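You operate a simulated robot arm through the tools that you are given. There is no shell and no other tool. Be economical: measure what you need, move in short steps, check, and stop when the job is done.

You run a simulated robot arm. Do the job below in one go: nothing can be reset, and whatever is moved stays where it is left.

Task
Change the press over to the gold pivot and load it in the teal knob.
Fine: slide out, the wrong pivot back in the stand, stop dial to SHORT for silver, LONG for gold, slide in; no stroke.

Only the result counts: the job must be done as asked and must still hold three seconds after the hand-in. Knocking over, shifting, dropping, spilling or breaking anything else fails it.

Robot
A 7-joint arm with a two-finger parallel gripper, fixed in place. Base frame: the origin is at the foot of the arm, x ahead of it, y to its left, z up; the work surface is at about z = 80. Readings come in cm, rad, newtons and seconds.
With the tool pointing down near the work surface it reaches from about 30 to 70 cm from the base axis. Its first joint turns from -1.152 to 1.152 rad. Payload 1.57 kg.
The tool frame sits at the grasp point between the pads (the TCP): z along the fingers, y along the line on which they close. The tips reach 3 cm beyond it. The gripper opens to 11 cm. The fingers are 2.4 cm wide and 1.2 cm thick; the gripper's body (4.8 by 11.2 cm) begins 7.8 cm behind the TCP.
Orientation is that of the tool frame in the base frame, as a unit quaternion [w, x, y, z]. With the fingers straight down and closing along the base's y, the tool's x points along the base's -x, its y along +y and its z along -z.

Tools
- The arm moves only by the tool move_arm. Its argument "moves" is a list of rows, each a list of 7 numbers: the shift along the base's x, y, z in cm, then the turn, a rotation vector about the base's x, y, z in rad, then the opening, from 0 (shut) to 1 (fully open). In form: [[dx, dy, dz, rx, ry, rz, hand], ...]. A call has 1 to 10 rows; each row is the pose to reach, as a shift and turn from the pose commanded when the call began. Rows are played at 5 a second. More than 5 cm and 0.15 rad between two rows, or a gripper value outside its range, and nothing of the call is played. A pose out of reach is approached as far as the arm can. The call stops where the force on the tool passes 90 N (or 10 N more than at its start, if that is more) or the arm is blocked; 0.2 s more then pass. Each finger travels about 10.8 cm/s and halts on what it meets, pressing with about 34 N; the grip force reading is that of the motor and also rises with nothing between the fingers. The clock runs only during rows and for 0.2 s after the last one: add rows that repeat a pose to give the fingers time. It gives the time, the measured TCP pose, the force on the tool (base axes), the opening and the grip force at its end, in the units of the frame above (readings bear some noise), with the torque about the TCP (base axes, N m) and any sound that the robot's microphone picked up.
- Cameras (640 x 400 px; columns grow to the right, rows downward): "scene" is fixed at [17.61, -40.33, 140.07]; the picture's right is [0.64, -0.77, 0.00], its down [-0.45, -0.38, -0.81] and it looks along [0.62, 0.52, -0.59] (base axes); focal length 313 px, centre (320, 200). "wrist" rides on the gripper at [7, 1.6, -14.1] in the tool frame; the picture's right is [-0.23, 0.97, 0.00], its down [-0.86, -0.20, -0.48] and it looks along [-0.47, -0.11, 0.88] (tool axes); focal length 222 px, centre (320, 200). There is no depth. A picture from a camera that has moved, and an enlarged one, comes with that camera's place and axes in the base frame and with its lens.
- camera(camera): a new picture of that camera. No time passes.
- close_up(camera, box): a new picture of the part [left, top, right, bottom] of that camera's present view, enlarged. No time passes.
- hand_in(): hands the job in; it is judged then, once.

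Go step by step. Nothing tells you positions but the pictures and the camera data: compare them with the known pose of the tool, close in by small moves and look again before you grip or let go. The budget is 120 turns and 64 pictures, counting those below and the enlarged ones. Unless the task says otherwise, let go and move clear before handing in, and close with one line.

The tools are called after ">>>" as a command line: name --pt "numbers of a row" for each row, then --argument value for the rest, lists and objects as JSON in quotes. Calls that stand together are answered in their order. move_arm: Moves the arm, as the interface text tells. Its arguments: {"type":"object","properties":{"moves":{"type":"array"}},"required":["moves"]} The other tools are called the same way: camera (camera) takes a picture; close_up (camera, box) takes an enlarged picture of a part of a camera's view; hand_in () hands the job in.

At the start:

```text
time_s: 0.0
ee_pos: [40.37, 3.01, 113.11]
orientation: [0.001, 0.0, 1.0, 0.0]
force: [0.1, 0.1, 0.5]
wrist_torque: [-0.04, -0.01, 0.0]
gripper_width: 10.99
grasp_force: 0.0
```

scene: 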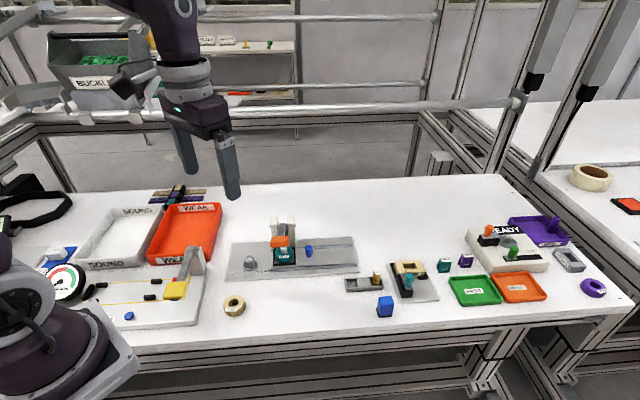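
wrist: 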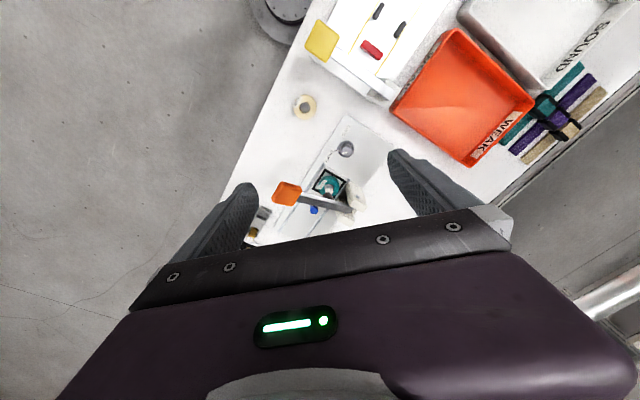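

I see a press on a grey plate in the middle of the table, a stand with pivots to its right, and several knobs. I'll take close-ups first.

>>> close_up --camera "scene" --box '[220, 200, 380, 300]'

>>> close_up --camera "scene" --box '[335, 240, 495, 340]'

>>> close_up --camera "scene" --box '[440, 205, 620, 317]'

```text
4.00 times, centred on (300, 250) of scene
camera zoom: at [17.61, -40.33, 140.07], right [0.64, -0.77, 0.0], down [-0.45, -0.38, -0.81], along [0.62, 0.52, -0.59], focal length 1253 px, centre (400, 0)
```

zoom: 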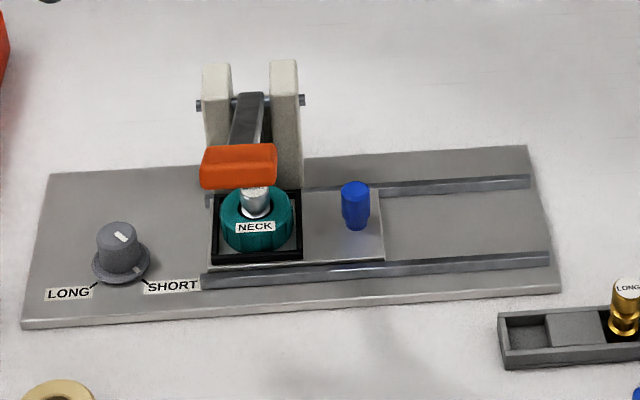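

```text
4.00 times, centred on (415, 290) of scene
camera zoom: at [17.61, -40.33, 140.07], right [0.64, -0.77, 0.0], down [-0.45, -0.38, -0.81], along [0.62, 0.52, -0.59], focal length 1253 px, centre (-60, -160)
```

zoom: 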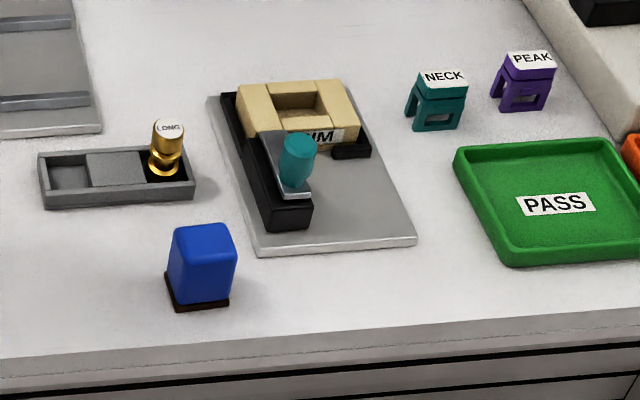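

```text
3.56 times, centred on (530, 261) of scene
camera zoom: at [17.61, -40.33, 140.07], right [0.64, -0.77, 0.0], down [-0.45, -0.38, -0.81], along [0.62, 0.52, -0.59], focal length 1114 px, centre (-427, -17)
```

zoom: 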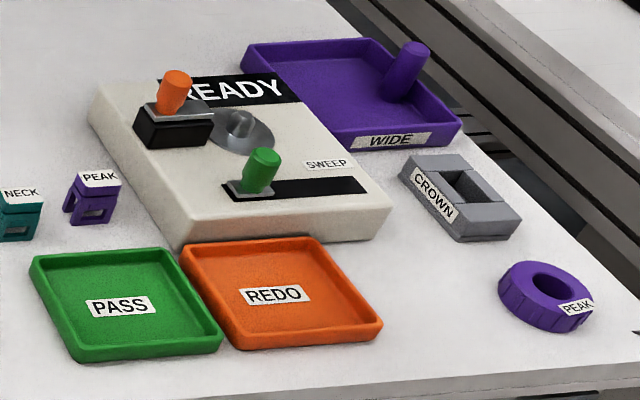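

The teal NECK knob sits in the slide nest with the silver pivot in it. The gold LONG pivot is in the stand, and the dial appears to be at SHORT. The slide runs at about 45° towards (+x, -y), so I'll turn the tool to match and look from above.

>>> move_arm --pt "2 0 -1 0 0 -0.13 1" --pt "4 0 -2 0 0 -0.26 1" --pt "6 -1 -3 0 0 -0.39 1" --pt "8 -2 -4 0 0 -0.52 1" --pt "10 -3 -4 0 0 -0.65 1" --pt "12 -4 -4 0 0 -0.785 1" --pt "14 -4 -4 0 0 -0.785 1" --pt "14 -4 -4 0 0 -0.785 1"

>>> camera --camera "wrist"

>>> camera --camera "scene"

```text
time_s: 1.8
ee_pos: [54.48, -1.19, 109.24]
orientation: [0.0, 0.383, 0.924, -0.001]
force: [-0.3, -0.3, -1.0]
wrist_torque: [-0.01, -0.03, -0.01]
gripper_width: 11.01
grasp_force: 0.1
```

```text
58 pictures are left
camera wrist: at [50.7, 4.98, 123.32], right [0.85, 0.53, 0.0], down [0.46, -0.75, 0.48], along [0.25, -0.41, -0.88], focal length 222 px, centre (320, 200)
```

wrist: 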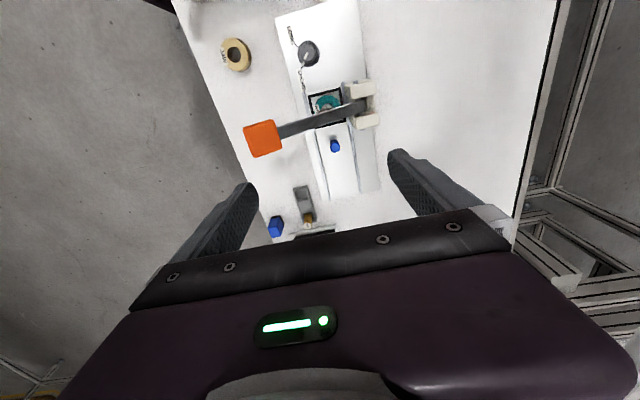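

```text
57 pictures are left
```

scene: 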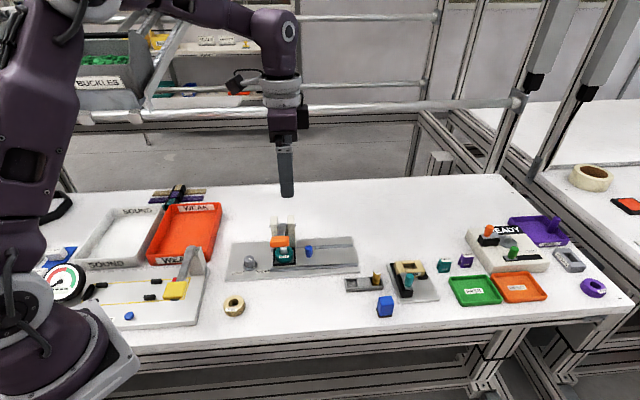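

The wrist view shows the whole press, so I'll enlarge it to measure.

>>> close_up --camera "wrist" --box '[220, 10, 420, 135]'

>>> close_up --camera "wrist" --box '[240, 120, 400, 240]'

```text
3.20 times, centred on (320, 72) of wrist
camera zoom: at [50.7, 4.98, 123.32], right [0.85, 0.53, 0.0], down [0.46, -0.75, 0.48], along [0.25, -0.41, -0.88], focal length 711 px, centre (320, 608)
```

zoom: 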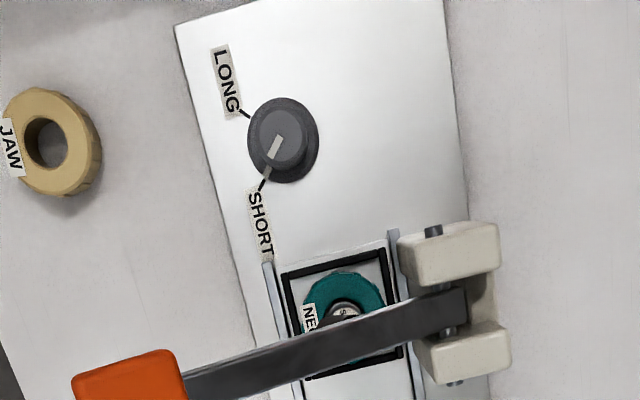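

```text
3.33 times, centred on (320, 180) of wrist
camera zoom: at [50.7, 4.98, 123.32], right [0.85, 0.53, 0.0], down [0.46, -0.75, 0.48], along [0.25, -0.41, -0.88], focal length 740 px, centre (320, 267)
```

zoom: 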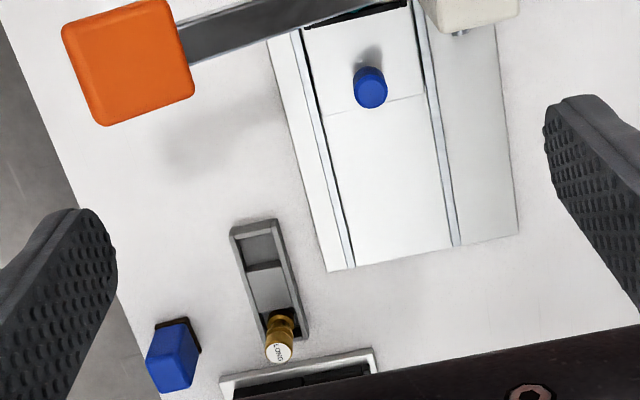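

The lever handle is near (48, -4, 95.6), the blue slide post near (58.3, -2.5, 84), the dial near (47.4, 7.1) and the gold pivot near (62.6, -19.5, 84.8). Next I approach above the post.

>>> move_arm --pt "2 -0.7 -4 0 0 0 0.8" --pt "3.8 -1.3 -8 0 0 0 0.6" --pt "3.8 -1.3 -12 0 0 0 0.45" --pt "3.8 -1.3 -14 0 0 0 0.45" --pt "3.8 -1.3 -14 0 0 0 0.45"

>>> camera --camera "wrist"

>>> close_up --camera "scene" --box '[220, 180, 400, 292]'

```text
time_s: 3.0
ee_pos: [58.23, -2.16, 95.06]
orientation: [0.0, 0.383, 0.924, 0.0]
force: [0.3, 0.7, 0.5]
wrist_torque: [0.02, -0.04, 0.01]
gripper_width: 4.94
grasp_force: 0.0
```

```text
54 pictures are left
camera wrist: at [54.46, 3.84, 109.22], right [0.85, 0.53, 0.0], down [0.46, -0.75, 0.48], along [0.25, -0.41, -0.88], focal length 222 px, centre (320, 200)
```

wrist: 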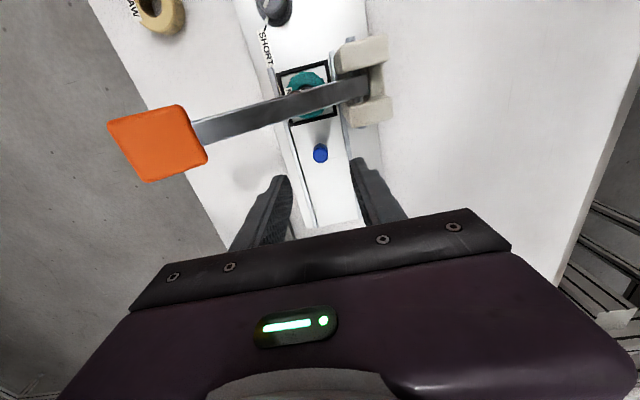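

```text
3.56 times, centred on (310, 236) of scene
camera zoom: at [17.61, -40.33, 140.07], right [0.64, -0.77, 0.0], down [-0.45, -0.38, -0.81], along [0.62, 0.52, -0.59], focal length 1114 px, centre (356, 72)
```

zoom: 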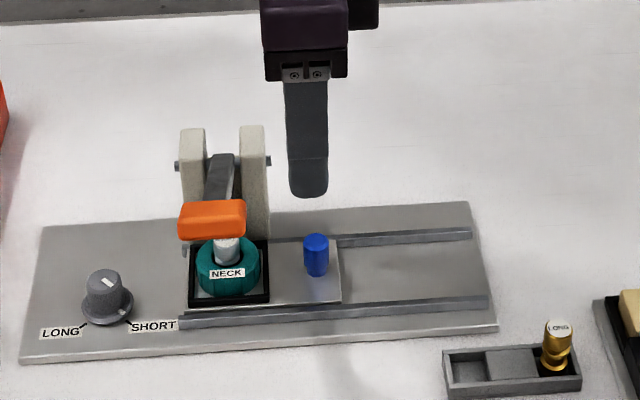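

The post is at (58.4, -2.6), with its base at z≈82 and its top at about 85. I'll go down and grip it.

>>> move_arm --pt "0.2 -0.4 -4 0 0 0 0.45" --pt "0.2 -0.4 -7 0 0 0 0.45" --pt "0.2 -0.4 -9.4 0 0 0 0.45" --pt "0.2 -0.4 -9.4 0 0 0 0.2" --pt "0.2 -0.4 -9.4 0 0 0 0.05" --pt "0.2 -0.4 -9.4 0 0 0 0.05" --pt "0.2 -0.4 -9.4 0 0 0 0.05"

>>> close_up --camera "scene" --box '[220, 180, 400, 292]'

```text
time_s: 4.6
ee_pos: [58.41, -2.66, 85.67]
orientation: [0.0, 0.381, 0.924, 0.001]
force: [10.1, 7.5, -9.7]
wrist_torque: [-0.51, -0.74, -0.01]
gripper_width: 1.7
grasp_force: 31.7
```

```text
3.56 times, centred on (310, 236) of scene
camera zoom: at [17.66, -40.31, 140.07], right [0.64, -0.77, 0.0], down [-0.45, -0.38, -0.81], along [0.62, 0.52, -0.59], focal length 1114 px, centre (356, 72)
```

zoom: 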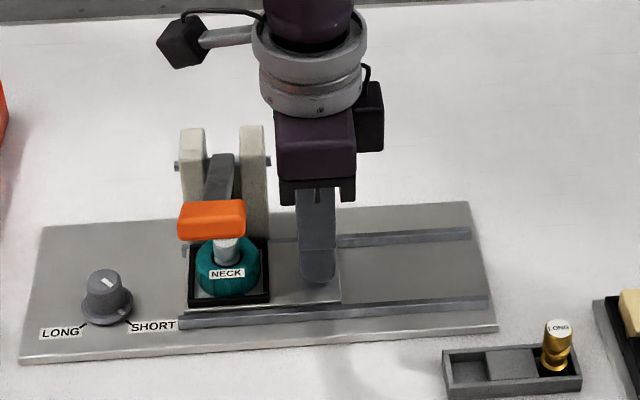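

The post is gripped (1.7 cm wide). I'll draw the slide out along (0.71, -0.71) slowly.

>>> move_arm --pt "0.35 -0.35 0 0 0 0 0.05" --pt "0.8 -0.8 0 0 0 0 0.05" --pt "1.3 -1.3 0 0 0 0 0.05" --pt "1.8 -1.8 0 0 0 0 0.05" --pt "2.3 -2.3 0 0 0 0 0.05" --pt "2.8 -2.8 0 0 0 0 0.05" --pt "3.3 -3.3 0 0 0 0 0.05" --pt "3.6 -3.6 0 0 0 0 0.05"

>>> close_up --camera "scene" --box '[220, 180, 400, 292]'

```text
time_s: 6.4
ee_pos: [62.1, -6.17, 85.68]
orientation: [0.001, 0.382, 0.924, 0.0]
force: [17.9, 19.6, -11.4]
wrist_torque: [0.8, 0.28, -0.03]
gripper_width: 1.68
grasp_force: 31.8
```

```text
3.56 times, centred on (310, 236) of scene
camera zoom: at [17.68, -40.29, 140.07], right [0.64, -0.77, 0.0], down [-0.45, -0.38, -0.81], along [0.62, 0.52, -0.59], focal length 1114 px, centre (356, 72)
```

zoom: 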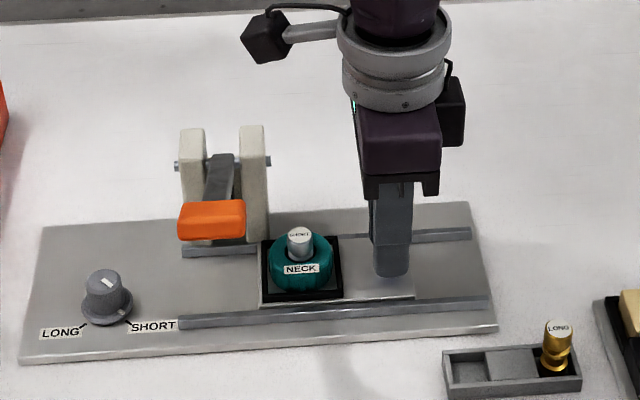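

The slide moved 5 cm. A small sideways load shows the rail direction leans slightly more towards +x, so I'll correct for that and draw it another 3.5 cm.

>>> move_arm --pt "0.2 0.0 0 0 0 0 0.05" --pt "0.6 -0.3 0 0 0 0 0.05" --pt "1.1 -0.8 0 0 0 0 0.05" --pt "1.6 -1.25 0 0 0 0 0.05" --pt "2.1 -1.7 0 0 0 0 0.05" --pt "2.6 -2.2 0 0 0 0 0.05" --pt "2.7 -2.3 0 0 0 0 0.05"

>>> close_up --camera "scene" --box '[220, 180, 400, 292]'

```text
time_s: 8.0
ee_pos: [64.53, -8.72, 85.71]
orientation: [-0.003, 0.383, 0.924, -0.001]
force: [-16.5, 1.3, 13.2]
wrist_torque: [0.01, 0.15, 0.0]
gripper_width: 1.7
grasp_force: 32.1
```

```text
3.56 times, centred on (310, 236) of scene
camera zoom: at [17.55, -40.32, 140.08], right [0.64, -0.77, 0.0], down [-0.45, -0.38, -0.81], along [0.62, 0.52, -0.59], focal length 1114 px, centre (356, 72)
```

zoom: 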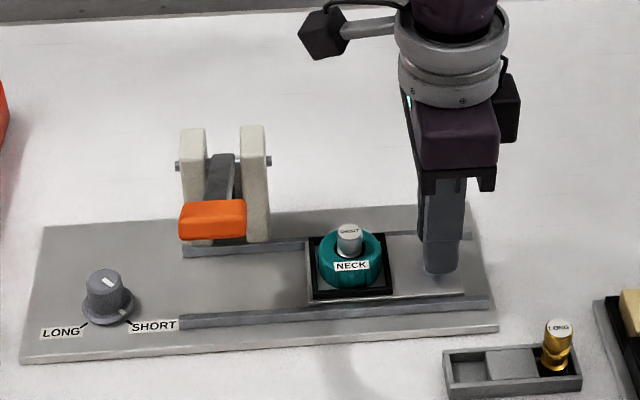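

The slide is out by 8.6 cm, so the knob is clear of the lever. I'll release and rise to look at the knob.

>>> move_arm --pt "-0.15 -0.1 0 0 0 0 0.05" --pt "-0.15 -0.1 0 0 0 0 0.3" --pt "-0.15 -0.1 0 0 0 0 0.4" --pt "-0.15 -0.1 4 0 0 0 0.4" --pt "-0.15 -0.1 8 0 0 0 0.4" --pt "-0.15 -0.1 12 0 0 0 0.4" --pt "-0.15 -0.1 14 0 0 0 0.4" --pt "-0.15 -0.1 14 0 0 0 0.4"

>>> camera --camera "wrist"

>>> close_up --camera "scene" --box '[270, 220, 400, 302]'

```text
time_s: 9.8
ee_pos: [64.49, -8.68, 99.9]
orientation: [0.001, 0.383, 0.924, 0.0]
force: [-0.6, 0.1, 0.0]
wrist_torque: [0.0, 0.0, 0.0]
gripper_width: 4.38
grasp_force: 0.0
```

```text
49 pictures are left
camera wrist: at [60.81, -2.7, 113.96], right [0.85, 0.53, 0.0], down [0.46, -0.75, 0.48], along [0.25, -0.41, -0.88], focal length 222 px, centre (320, 200)
```

wrist: 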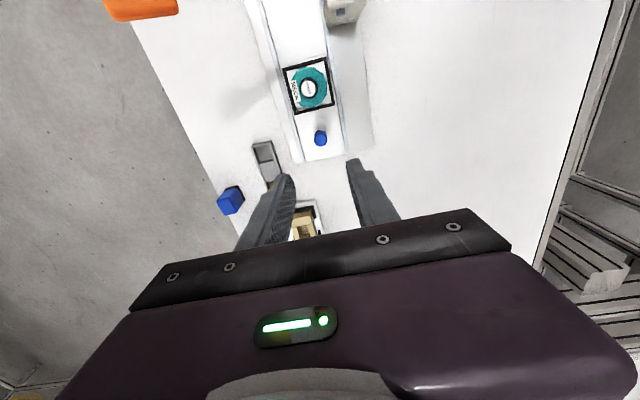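

```text
4.88 times, centred on (335, 261) of scene
camera zoom: at [17.61, -40.33, 140.07], right [0.64, -0.77, 0.0], down [-0.45, -0.38, -0.81], along [0.62, 0.52, -0.59], focal length 1528 px, centre (247, -98)
```

zoom: 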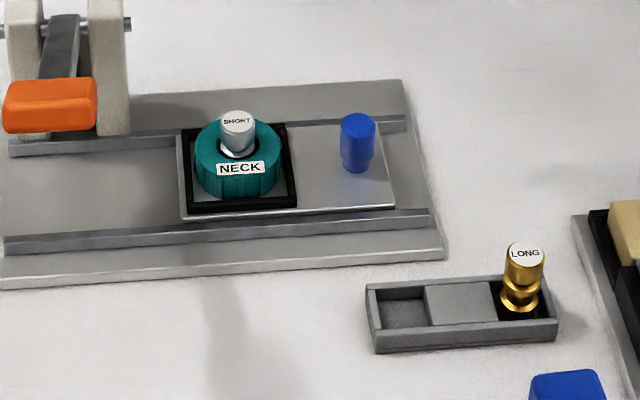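

The silver pivot's top is near (60.1, -4.1, 86) and the knob's top is near 83.7. I'll go above it and check the alignment.

>>> move_arm --pt "-2.2 2.25 0 0 0 0 0.35" --pt "-4.35 4.5 -2 0 0 0 0.33" --pt "-4.35 4.5 -6 0 0 0 0.33" --pt "-4.35 4.5 -9 0 0 0 0.33" --pt "-4.35 4.5 -9 0 0 0 0.33"

>>> close_up --camera "wrist" --box '[220, 100, 420, 225]'

>>> close_up --camera "scene" --box '[270, 220, 400, 302]'

```text
time_s: 11.0
ee_pos: [60.14, -4.23, 90.81]
orientation: [0.0, 0.383, 0.924, 0.001]
force: [0.2, 0.2, -0.5]
wrist_torque: [0.03, -0.05, -0.01]
gripper_width: 3.66
grasp_force: 0.1
```

```text
3.20 times, centred on (320, 162) of wrist
camera zoom: at [56.51, 1.89, 104.87], right [0.85, 0.53, 0.0], down [0.46, -0.75, 0.48], along [0.25, -0.41, -0.88], focal length 711 px, centre (320, 320)
```

zoom: 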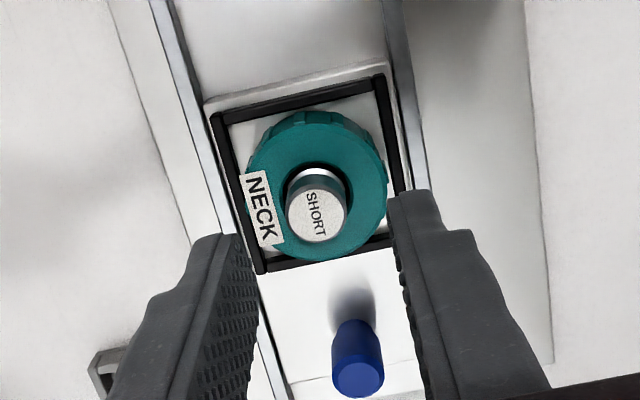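

```text
4.88 times, centred on (335, 261) of scene
camera zoom: at [17.61, -40.33, 140.07], right [0.64, -0.77, 0.0], down [-0.45, -0.38, -0.81], along [0.62, 0.52, -0.59], focal length 1528 px, centre (247, -98)
```

zoom: 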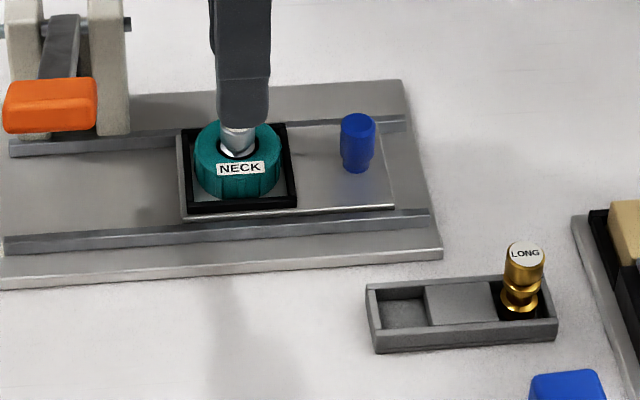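

The pivot is at (60.0, -4.0), nearly centred. I'll go down so the tips are just above the knob face and close.

>>> move_arm --pt "-0.1 0.13 -2 0 0 0 0.33" --pt "-0.1 0.13 -3.5 0 0 0 0.33" --pt "-0.1 0.13 -3.5 0 0 0 0.2" --pt "-0.1 0.13 -3.5 0 0 0 0.08" --pt "-0.1 0.13 -3.5 0 0 0 0.08" --pt "-0.1 0.13 -3.5 0 0 0 0.08"

>>> close_up --camera "scene" --box '[270, 220, 400, 302]'

```text
time_s: 12.4
ee_pos: [60.1, -4.05, 87.23]
orientation: [0.0, 0.382, 0.924, -0.001]
force: [-0.7, 0.9, -0.1]
wrist_torque: [0.03, -0.02, -0.03]
gripper_width: 1.63
grasp_force: 31.6
```

```text
4.88 times, centred on (335, 261) of scene
camera zoom: at [17.61, -40.33, 140.07], right [0.64, -0.77, 0.0], down [-0.45, -0.38, -0.81], along [0.62, 0.52, -0.59], focal length 1528 px, centre (247, -98)
```

zoom: 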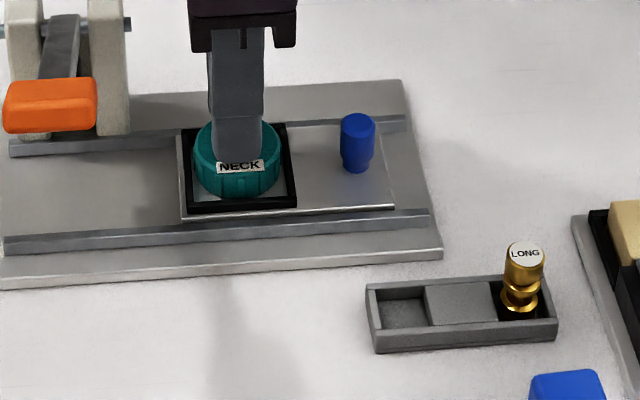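

The pivot is gripped (1.63 cm wide). I'll lift it straight up slowly.

>>> move_arm --pt "0 0 0.7 0 0 0 0.08" --pt "0 0 1.6 0 0 0 0.08" --pt "0 0 2.6 0 0 0 0.08" --pt "0 0 3.8 0 0 0 0.08" --pt "0 0 5.5 0 0 0 0.08" --pt "0 0 7.5 0 0 0 0.08"

>>> close_up --camera "scene" --box '[270, 200, 400, 282]'

>>> camera --camera "wrist"

```text
time_s: 13.8
ee_pos: [60.08, -4.04, 94.64]
orientation: [0.0, 0.382, 0.924, 0.001]
force: [0.1, -0.2, 0.4]
wrist_torque: [-0.01, -0.03, -0.03]
gripper_width: 1.64
grasp_force: 31.9
```

```text
4.88 times, centred on (335, 241) of scene
camera zoom: at [17.61, -40.33, 140.07], right [0.64, -0.77, 0.0], down [-0.45, -0.38, -0.81], along [0.62, 0.52, -0.59], focal length 1528 px, centre (247, -0)
```

zoom: 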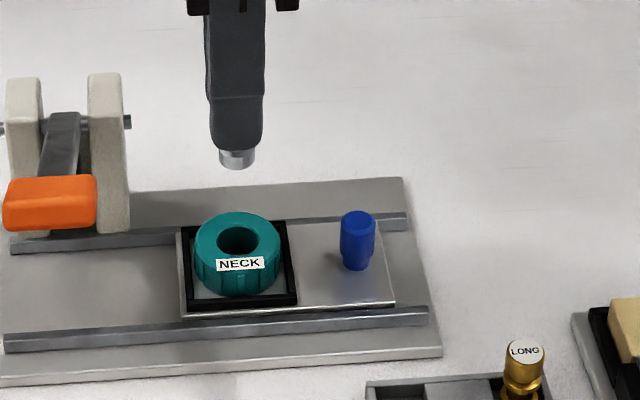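

```text
43 pictures are left
camera wrist: at [56.4, 2.06, 108.83], right [0.85, 0.53, 0.0], down [0.46, -0.75, 0.48], along [0.25, -0.41, -0.88], focal length 222 px, centre (320, 200)
```

wrist: 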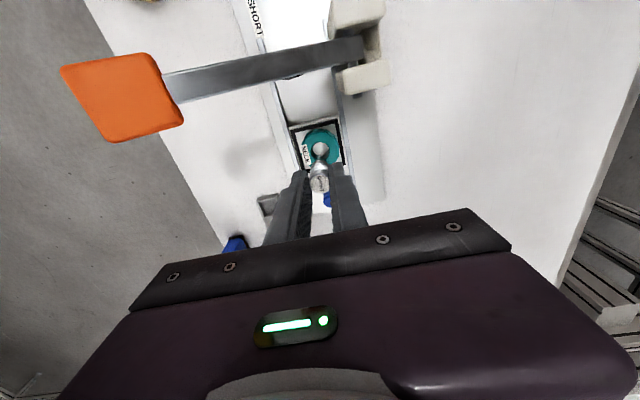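

The silver pivot is out and hangs about 5.4 cm below the TCP. The stand's left well is near (58.65, -15.7), so I'll carry it there at height.

>>> move_arm --pt "-0.3 -3 0.5 0 0 0 0.08" --pt "-0.7 -6 0.5 0 0 0 0.08" --pt "-1.1 -9 0.5 0 0 0 0.08" --pt "-1.4 -11.6 0.5 0 0 0 0.08" --pt "-1.4 -11.6 -1.5 0 0 0 0.08" --pt "-1.4 -11.6 -2.5 0 0 0 0.08" --pt "-1.4 -11.6 -2.5 0 0 0 0.08"

>>> close_up --camera "scene" --box '[310, 230, 430, 306]'

>>> close_up --camera "wrist" --box '[240, 120, 400, 220]'

```text
time_s: 15.4
ee_pos: [58.81, -15.73, 92.16]
orientation: [0.0, 0.383, 0.924, 0.0]
force: [0.2, -0.8, -0.8]
wrist_torque: [-0.02, 0.0, 0.01]
gripper_width: 1.62
grasp_force: 31.3
```

```text
5.26 times, centred on (370, 268) of scene
camera zoom: at [17.61, -40.33, 140.07], right [0.64, -0.77, 0.0], down [-0.45, -0.38, -0.81], along [0.62, 0.52, -0.59], focal length 1648 px, centre (57, -158)
```

zoom: 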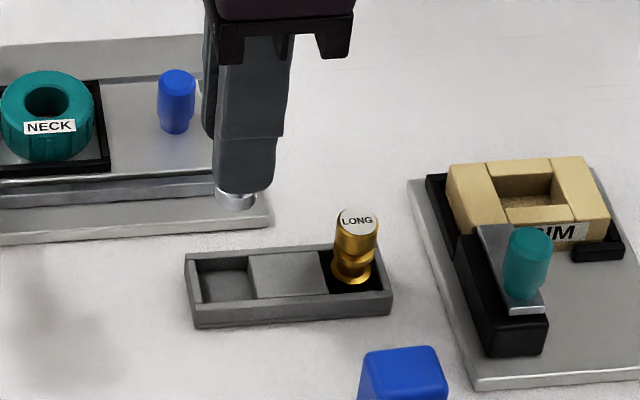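

```text
4.00 times, centred on (320, 170) of wrist
camera zoom: at [54.97, -9.61, 106.31], right [0.85, 0.53, 0.0], down [0.46, -0.75, 0.48], along [0.25, -0.41, -0.88], focal length 888 px, centre (320, 320)
```

zoom: 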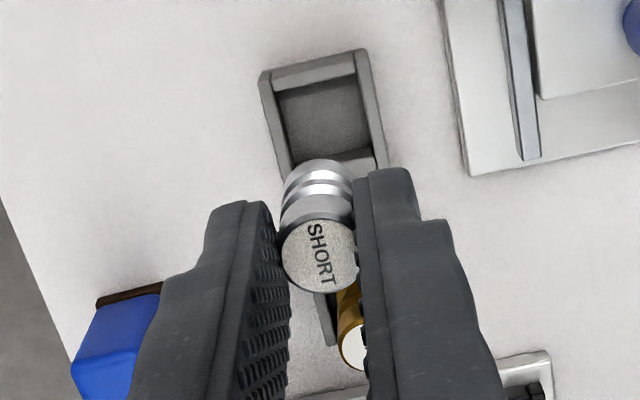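

The well opening's centre is at about (58.9, -15.65) and the pivot is slightly behind it. I'll shift +0.2 in x, go down to just above the rim and look again.

>>> move_arm --pt "0.2 0 -1.5 0 0 0 0.08" --pt "0.2 0 -3 0 0 0 0.08" --pt "0.2 0 -4.2 0 0 0 0.08" --pt "0.2 0 -4.2 0 0 0 0.08"

>>> close_up --camera "scene" --box '[330, 255, 402, 300]'

>>> close_up --camera "wrist" --box '[260, 120, 380, 195]'

```text
time_s: 16.4
ee_pos: [58.95, -15.66, 87.98]
orientation: [0.001, 0.383, 0.924, 0.0]
force: [0.1, 0.1, -0.6]
wrist_torque: [0.0, 0.0, 0.0]
gripper_width: 1.62
grasp_force: 31.6
```

```text
8.89 times, centred on (366, 278) of scene
camera zoom: at [17.62, -40.33, 140.07], right [0.64, -0.77, 0.0], down [-0.45, -0.38, -0.81], along [0.62, 0.52, -0.59], focal length 2784 px, centre (-89, -489)
```

zoom: 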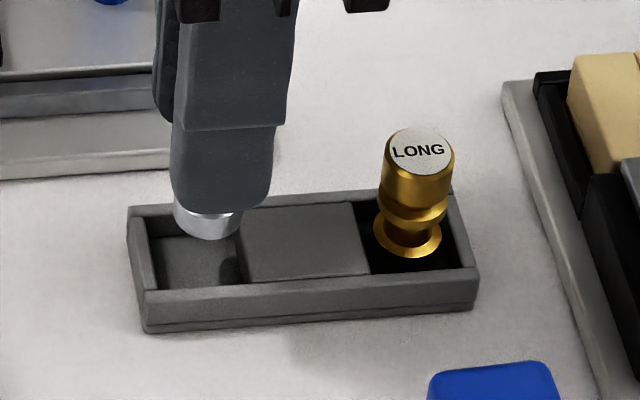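

```text
5.33 times, centred on (320, 158) of wrist
camera zoom: at [55.22, -9.61, 102.11], right [0.85, 0.53, 0.0], down [0.46, -0.75, 0.48], along [0.25, -0.41, -0.88], focal length 1185 px, centre (320, 427)
```

zoom: 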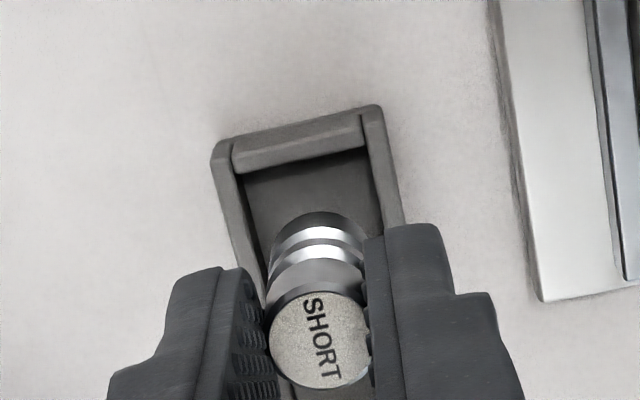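

Across the well the alignment is good, and along it the pivot is slightly too far right. I'll shift (-0.1, +0.1) and lower 1.5 cm.

>>> move_arm --pt "-0.1 0.1 0 0 0 0 0.08" --pt "-0.1 0.1 -0.5 0 0 0 0.08" --pt "-0.1 0.1 -1.0 0 0 0 0.08" --pt "-0.1 0.1 -1.5 0 0 0 0.08" --pt "-0.1 0.1 -1.5 0 0 0 0.08"

>>> close_up --camera "scene" --box '[330, 255, 402, 300]'

>>> close_up --camera "wrist" --box '[260, 120, 380, 195]'

```text
time_s: 17.6
ee_pos: [58.8, -15.58, 86.53]
orientation: [0.0, 0.383, 0.924, 0.001]
force: [0.6, 0.5, -0.2]
wrist_torque: [0.0, 0.01, -0.01]
gripper_width: 1.66
grasp_force: 31.9
```

```text
8.89 times, centred on (366, 278) of scene
camera zoom: at [17.62, -40.33, 140.07], right [0.64, -0.77, 0.0], down [-0.45, -0.38, -0.81], along [0.62, 0.52, -0.59], focal length 2784 px, centre (-89, -489)
```

zoom: 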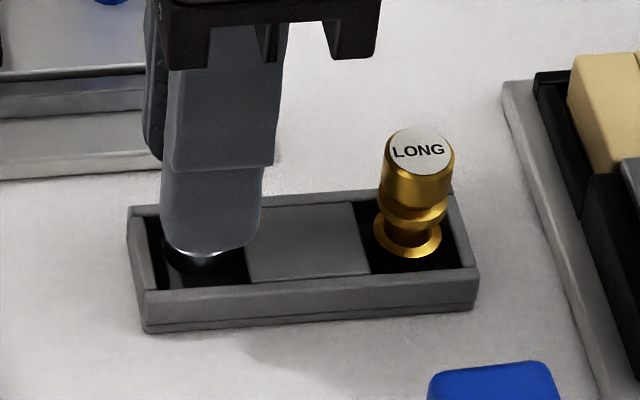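

```text
5.33 times, centred on (320, 158) of wrist
camera zoom: at [55.1, -9.48, 100.65], right [0.85, 0.53, 0.0], down [0.46, -0.75, 0.48], along [0.25, -0.41, -0.88], focal length 1185 px, centre (320, 427)
```

zoom: 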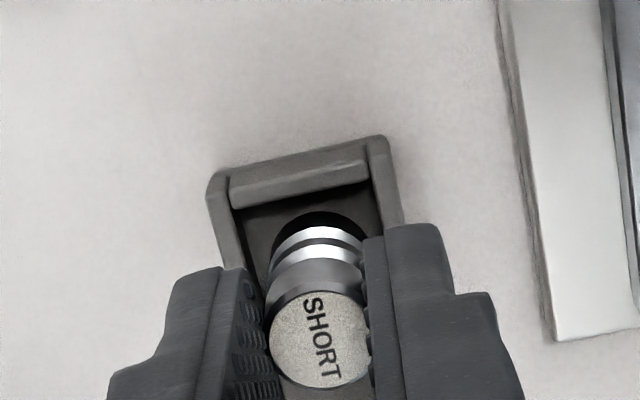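

The pivot is inside the well and centred. I'll lower it until it just touches.

>>> move_arm --pt "0 0 -0.2 0 0 0 0.08" --pt "0 0 -0.4 0 0 0 0.08" --pt "0 0 -0.4 0 0 0 0.08"

>>> close_up --camera "scene" --box '[330, 255, 402, 300]'

```text
time_s: 18.4
ee_pos: [58.84, -15.59, 86.06]
orientation: [0.0, 0.383, 0.924, 0.0]
force: [1.1, 0.0, -0.3]
wrist_torque: [-0.02, -0.03, -0.01]
gripper_width: 1.64
grasp_force: 31.7
```

```text
8.89 times, centred on (366, 278) of scene
camera zoom: at [17.62, -40.33, 140.07], right [0.64, -0.77, 0.0], down [-0.45, -0.38, -0.81], along [0.62, 0.52, -0.59], focal length 2784 px, centre (-89, -489)
```

zoom: 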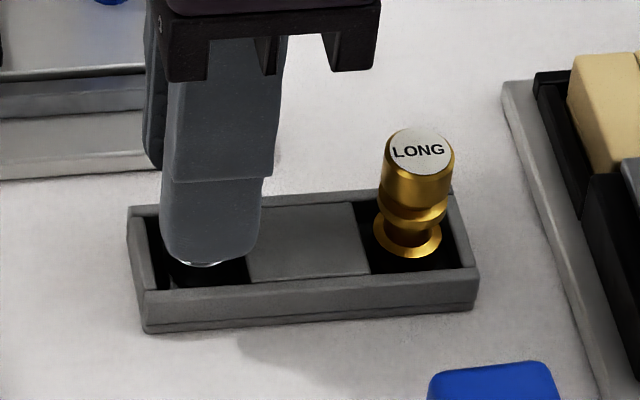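

It is almost down, with no contact yet. I'll continue in small steps.

>>> move_arm --pt "0 0 -0.12 0 0 0 0.08" --pt "0 0 -0.24 0 0 0 0.08"

```text
time_s: 19.0
ee_pos: [58.84, -15.57, 85.9]
orientation: [0.0, 0.383, 0.924, 0.0]
force: [-1.6, 0.5, 6.9]
wrist_torque: [0.01, 0.14, 0.01]
gripper_width: 1.63
grasp_force: 31.5
```

Contact is made at 7 N. I'll open and rise.

>>> move_arm --pt "0 0 0 0 0 0 0.15" --pt "0 0 0 0 0 0 0.25" --pt "0 0 0 0 0 0 0.35" --pt "0 0 0 0 0 0 0.35" --pt "0 0 2 0 0 0 0.35" --pt "0 0 5 0 0 0 0.35" --pt "0 0 6.5 0 0 0 0.35" --pt "0 0 6.5 0 0 0 0.35"

>>> close_up --camera "scene" --box '[330, 255, 402, 300]'

>>> close_up --camera "wrist" --box '[240, 120, 400, 220]'

```text
time_s: 20.8
ee_pos: [58.88, -15.71, 92.36]
orientation: [-0.001, 0.383, 0.924, -0.001]
force: [-0.2, -0.8, 0.1]
wrist_torque: [0.0, -0.03, 0.0]
gripper_width: 3.86
grasp_force: 0.2
```

```text
8.89 times, centred on (366, 278) of scene
camera zoom: at [17.61, -40.33, 140.07], right [0.64, -0.77, 0.0], down [-0.45, -0.38, -0.81], along [0.62, 0.52, -0.59], focal length 2784 px, centre (-89, -489)
```

zoom: 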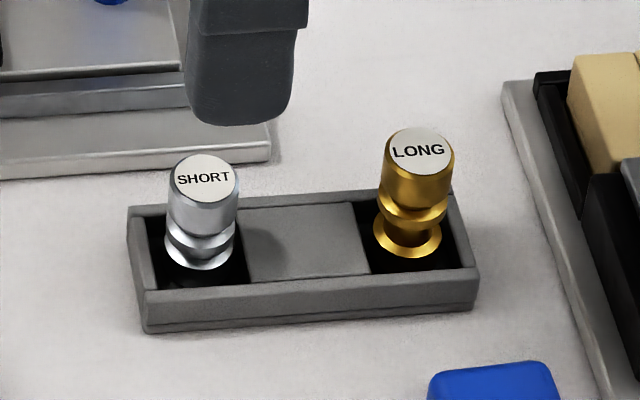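

```text
4.00 times, centred on (320, 170) of wrist
camera zoom: at [55.19, -9.54, 106.59], right [0.85, 0.53, 0.0], down [0.46, -0.75, 0.48], along [0.25, -0.41, -0.88], focal length 888 px, centre (320, 320)
```

zoom: 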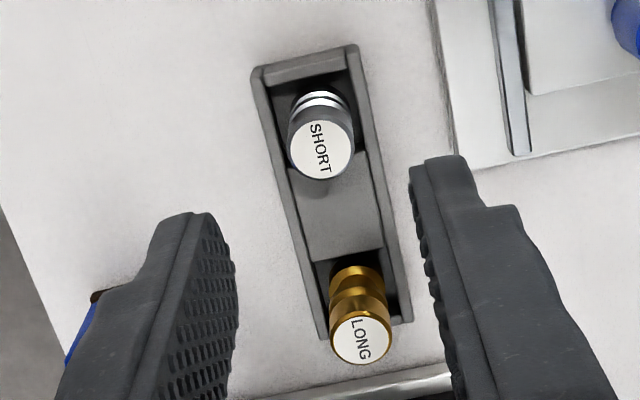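

SHORT stands in its well, and the gold pivot's top is at (62.6, -19.5, 85). I'll move above gold.

>>> move_arm --pt "1.9 -1.95 0 0 0 0 0.33" --pt "3.75 -3.9 0 0 0 0 0.33" --pt "3.75 -3.9 -2 0 0 0 0.33" --pt "3.75 -3.9 -2 0 0 0 0.33"

>>> close_up --camera "wrist" --box '[240, 120, 400, 220]'

```text
time_s: 21.8
ee_pos: [62.57, -19.61, 90.25]
orientation: [0.0, 0.383, 0.924, 0.0]
force: [-0.3, 0.1, -0.6]
wrist_torque: [0.01, 0.01, -0.01]
gripper_width: 3.63
grasp_force: 0.0
```

```text
4.00 times, centred on (320, 170) of wrist
camera zoom: at [58.88, -13.44, 104.49], right [0.85, 0.53, 0.0], down [0.46, -0.75, 0.48], along [0.25, -0.41, -0.88], focal length 888 px, centre (320, 320)
```

zoom: 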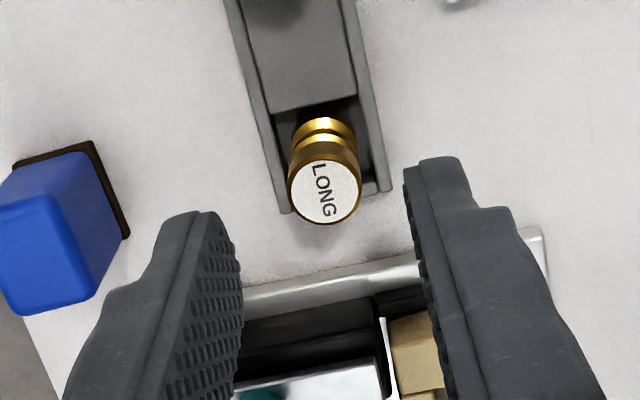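

The tool is centred over gold within 0.2 cm. I'll go down and grip.

>>> move_arm --pt "0.1 0 -2 0 0 0 0.33" --pt "0.1 0 -4.1 0 0 0 0.33" --pt "0.1 0 -4.1 0 0 0 0.2" --pt "0.1 0 -4.1 0 0 0 0.08" --pt "0.1 0 -4.1 0 0 0 0.08" --pt "0.1 0 -4.1 0 0 0 0.08"

>>> close_up --camera "scene" --box '[330, 255, 402, 300]'

```text
time_s: 23.2
ee_pos: [62.68, -19.56, 86.22]
orientation: [0.0, 0.382, 0.924, 0.0]
force: [0.2, -0.2, -0.2]
wrist_torque: [-0.02, -0.02, -0.01]
gripper_width: 1.63
grasp_force: 32.0
```

```text
8.89 times, centred on (366, 278) of scene
camera zoom: at [17.61, -40.33, 140.07], right [0.64, -0.77, 0.0], down [-0.45, -0.38, -0.81], along [0.62, 0.52, -0.59], focal length 2784 px, centre (-89, -489)
```

zoom: 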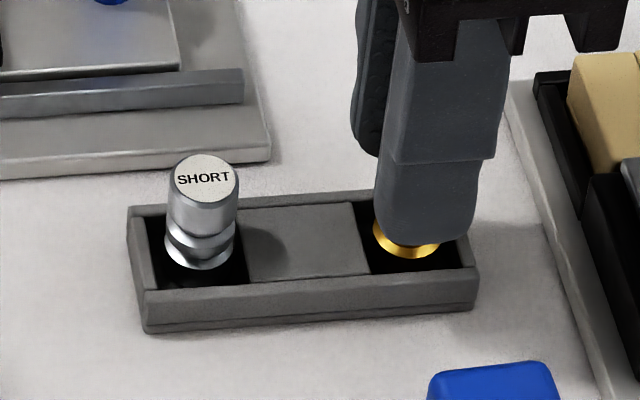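

Gold is gripped. I'll lift it and carry it to above the knob near (60.05, -4.05).

>>> move_arm --pt "0 0 0.8 0 0 0 0.08" --pt "0 0 2.2 0 0 0 0.08" --pt "0 0 5 0 0 0 0.08" --pt "0 0 8.5 0 0 0 0.08" --pt "-0.6 3.5 9 0 0 0 0.08" --pt "-1.2 7.5 9 0 0 0 0.08" --pt "-1.9 11.5 9 0 0 0 0.08" --pt "-2.6 15.5 9 0 0 0 0.08" --pt "-2.6 15.5 8 0 0 0 0.08" --pt "-2.6 15.5 8 0 0 0 0.08"

>>> close_up --camera "wrist" --box '[240, 120, 400, 220]'

>>> close_up --camera "scene" --box '[290, 205, 386, 265]'

```text
time_s: 25.4
ee_pos: [60.04, -3.96, 94.28]
orientation: [-0.001, 0.383, 0.924, 0.0]
force: [0.6, -0.9, -1.1]
wrist_torque: [0.03, 0.01, 0.0]
gripper_width: 1.64
grasp_force: 31.9
```

```text
4.00 times, centred on (320, 170) of wrist
camera zoom: at [56.39, 2.09, 108.42], right [0.85, 0.53, 0.0], down [0.46, -0.75, 0.48], along [0.25, -0.41, -0.88], focal length 888 px, centre (320, 320)
```

zoom: 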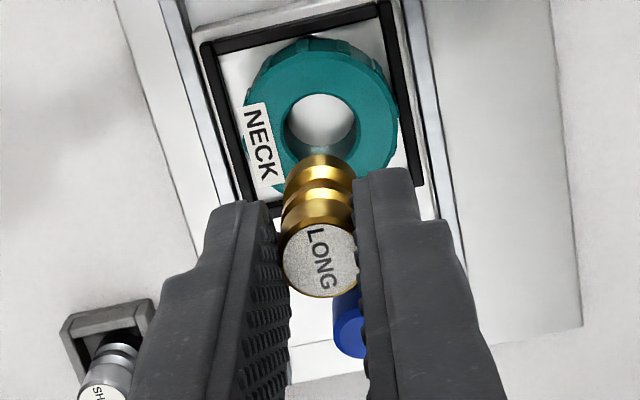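

```text
6.67 times, centred on (338, 235) of scene
camera zoom: at [17.62, -40.33, 140.07], right [0.64, -0.77, 0.0], down [-0.45, -0.38, -0.81], along [0.62, 0.52, -0.59], focal length 2088 px, centre (200, -33)
```

zoom: 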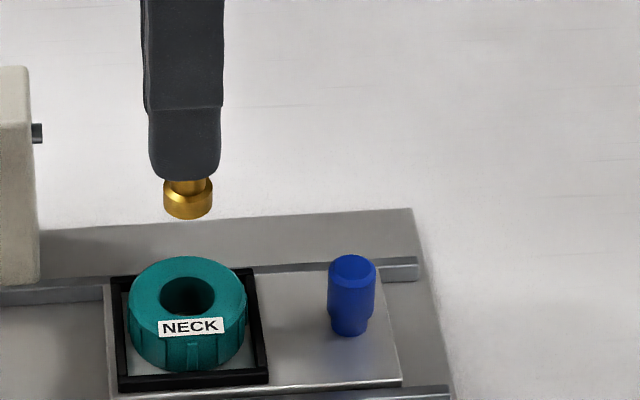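

Gold is lined up over the bore within about 0.1 cm. I'll lower it to just above the knob face and check again.

>>> move_arm --pt "0.03 0 -1.5 0 0 0 0.08" --pt "0.03 0 -3 0 0 0 0.08" --pt "0.03 0 -4.2 0 0 0 0.08" --pt "0.03 0 -4.2 0 0 0 0.08"

>>> close_up --camera "wrist" --box '[260, 120, 380, 195]'

>>> close_up --camera "scene" --box '[290, 220, 354, 260]'

```text
time_s: 26.4
ee_pos: [60.2, -4.04, 90.07]
orientation: [0.0, 0.382, 0.924, 0.0]
force: [0.5, 1.4, -0.3]
wrist_torque: [-0.01, 0.01, 0.0]
gripper_width: 1.64
grasp_force: 31.4
```

```text
5.33 times, centred on (320, 158) of wrist
camera zoom: at [56.42, 2.12, 104.19], right [0.85, 0.53, 0.0], down [0.46, -0.75, 0.48], along [0.25, -0.41, -0.88], focal length 1185 px, centre (320, 427)
```

zoom: 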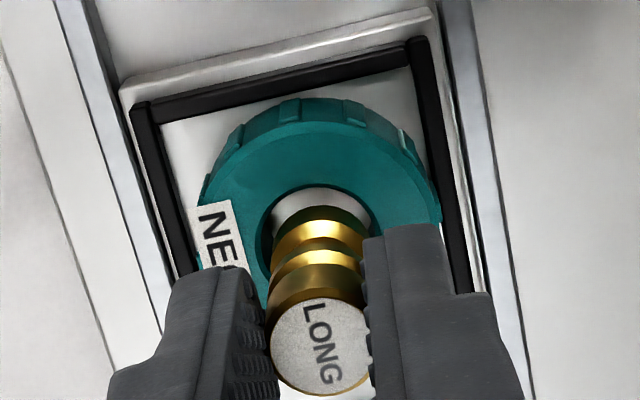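

```text
10.00 times, centred on (322, 240) of scene
camera zoom: at [17.62, -40.33, 140.07], right [0.64, -0.77, 0.0], down [-0.45, -0.38, -0.81], along [0.62, 0.52, -0.59], focal length 3132 px, centre (300, -200)
```

zoom: 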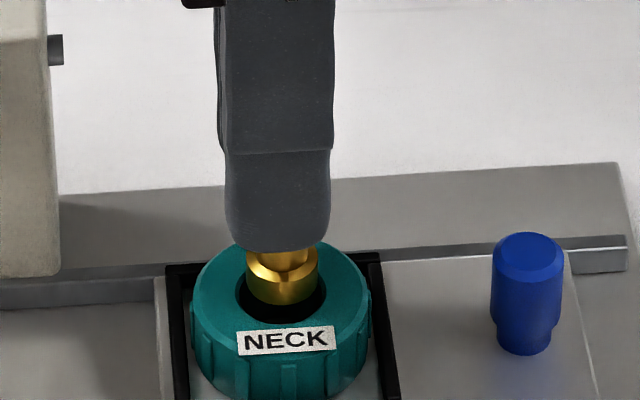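

The pivot is centred above the bore. I'll insert it.

>>> move_arm --pt "-0.03 0 -0.6 0 0 0 0.08" --pt "-0.03 0 -1.2 0 0 0 0.08" --pt "-0.03 0 -1.8 0 0 0 0.08" --pt "-0.03 0 -2.2 0 0 0 0.08" --pt "-0.03 0 -2.2 0 0 0 0.08"

>>> close_up --camera "scene" --box '[290, 220, 354, 260]'

```text
time_s: 27.6
ee_pos: [60.16, -3.94, 87.95]
orientation: [0.001, 0.383, 0.924, 0.0]
force: [-3.4, -0.4, 16.4]
wrist_torque: [-0.15, 0.28, -0.02]
gripper_width: 1.63
grasp_force: 31.8
```

```text
10.00 times, centred on (322, 240) of scene
camera zoom: at [17.57, -40.33, 140.07], right [0.64, -0.77, 0.0], down [-0.45, -0.38, -0.81], along [0.62, 0.52, -0.59], focal length 3132 px, centre (300, -200)
```

zoom: 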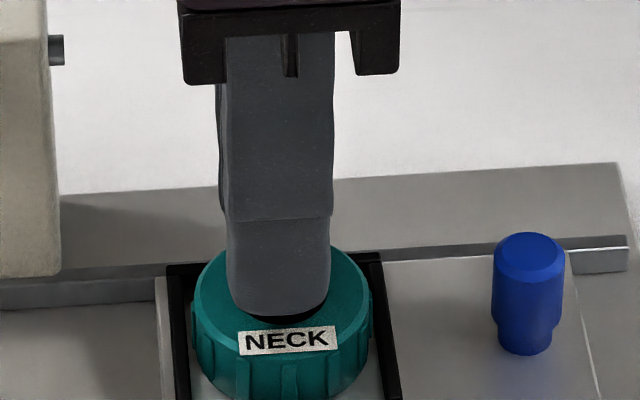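

There is 16 N of contact at TCP 87.95. I want to know whether it is fully seated or resting on an edge, so I'll look closely.

>>> close_up --camera "wrist" --box '[270, 130, 370, 192]'

```text
6.40 times, centred on (320, 161) of wrist
camera zoom: at [56.37, 2.12, 102.08], right [0.85, 0.53, 0.0], down [0.46, -0.75, 0.48], along [0.25, -0.41, -0.88], focal length 1422 px, centre (320, 450)
```

zoom: 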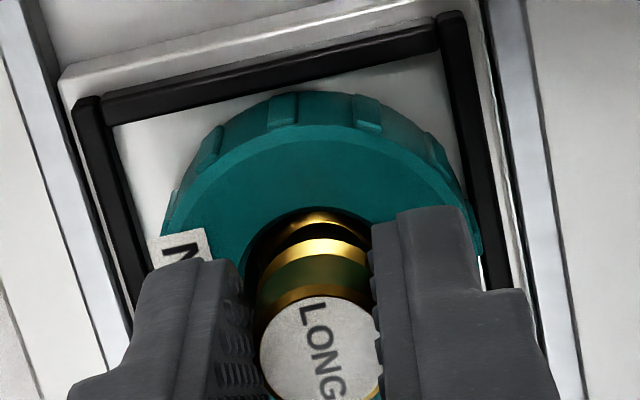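

It looks centred, but the contact seems to be on the (-x, -y) edge. I'll lift a little, shift 0.1 cm towards (+, +) and press gently again.

>>> move_arm --pt "0 0 0.4 0 0 0 0.08" --pt "0.08 0.08 0.4 0 0 0 0.08" --pt "0.08 0.08 0.1 0 0 0 0.08" --pt "0.08 0.08 -0.05 0 0 0 0.08" --pt "0.08 0.08 -0.05 0 0 0 0.08"

```text
time_s: 28.8
ee_pos: [60.15, -3.96, 87.83]
orientation: [0.0, 0.383, 0.924, 0.0]
force: [-2.2, 0.4, 11.0]
wrist_torque: [-0.1, 0.2, 0.0]
gripper_width: 1.64
grasp_force: 31.9
```

The contact point dropped to 87.83. Gold is well inside the bore, so I'll release it, let it settle and look.

>>> move_arm --pt "0 0 0.05 0 0 0 0.15" --pt "0 0 0.05 0 0 0 0.25" --pt "0 0 0.05 0 0 0 0.33" --pt "0 0 0.05 0 0 0 0.33" --pt "0 0 2 0 0 0 0.33" --pt "0 0 5 0 0 0 0.33" --pt "0 0 7 0 0 0 0.33" --pt "0 0 7 0 0 0 0.33"

>>> close_up --camera "scene" --box '[290, 220, 354, 260]'

>>> close_up --camera "wrist" --box '[270, 110, 370, 172]'

```text
time_s: 30.6
ee_pos: [60.19, -3.97, 94.8]
orientation: [-0.001, 0.383, 0.924, 0.0]
force: [0.0, 0.4, -0.2]
wrist_torque: [-0.01, -0.01, -0.01]
gripper_width: 3.65
grasp_force: 0.1
```

```text
10.00 times, centred on (322, 240) of scene
camera zoom: at [17.61, -40.33, 140.07], right [0.64, -0.77, 0.0], down [-0.45, -0.38, -0.81], along [0.62, 0.52, -0.59], focal length 3132 px, centre (300, -200)
```

zoom: 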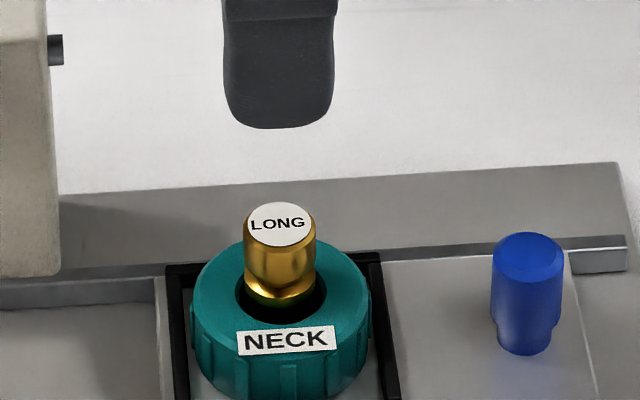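

```text
6.40 times, centred on (320, 141) of wrist
camera zoom: at [56.47, 2.21, 108.99], right [0.85, 0.53, 0.0], down [0.46, -0.75, 0.48], along [0.25, -0.41, -0.88], focal length 1422 px, centre (320, 578)
```

zoom: 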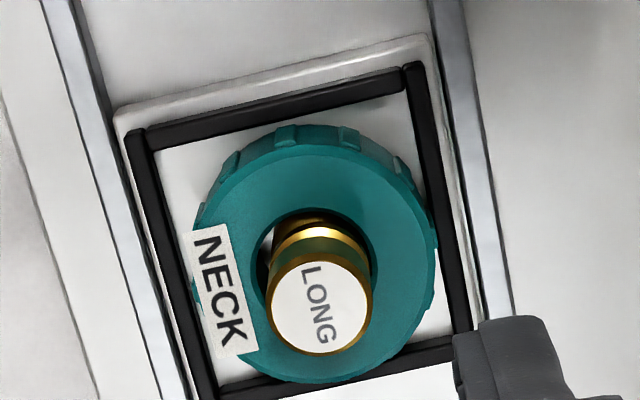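

Gold stands upright in the knob; its top is about 0.5 cm higher than silver's was, which fits a longer pivot. Next is the dial: I'll rise over the lever and look at it from above.

>>> move_arm --pt "0 0 4.5 0 0 0 0.4" --pt "0 0 9 0 0 0 0.45" --pt "-3 2.7 9 0 0 0 0.5" --pt "-6 5.5 9 0 0 0 0.5" --pt "-9 8.3 9 0 0 0 0.5" --pt "-12.5 11 9 0 0 0 0.5" --pt "-12.5 11 5 0 0 0 0.5" --pt "-12.5 11 2 0 0 0 0.5" --pt "-12.5 11 2 0 0 0 0.5"

>>> camera --camera "wrist"

>>> close_up --camera "scene" --box '[222, 235, 286, 275]'

```text
time_s: 32.6
ee_pos: [47.74, 7.21, 96.7]
orientation: [0.001, 0.383, 0.924, 0.0]
force: [0.2, 0.5, 0.0]
wrist_torque: [0.02, 0.01, 0.04]
gripper_width: 5.51
grasp_force: 0.0
```

```text
23 pictures are left
camera wrist: at [43.91, 13.25, 110.93], right [0.85, 0.53, 0.0], down [0.46, -0.75, 0.48], along [0.25, -0.41, -0.88], focal length 222 px, centre (320, 200)
```

wrist: 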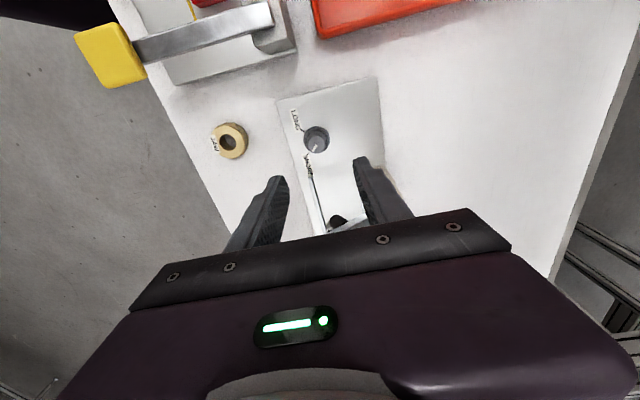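

```text
10.00 times, centred on (254, 255) of scene
camera zoom: at [17.61, -40.33, 140.07], right [0.64, -0.77, 0.0], down [-0.45, -0.38, -0.81], along [0.62, 0.52, -0.59], focal length 3132 px, centre (980, -350)
```

zoom: 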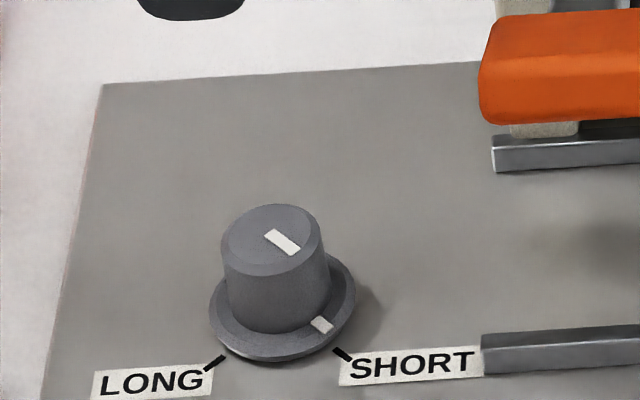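

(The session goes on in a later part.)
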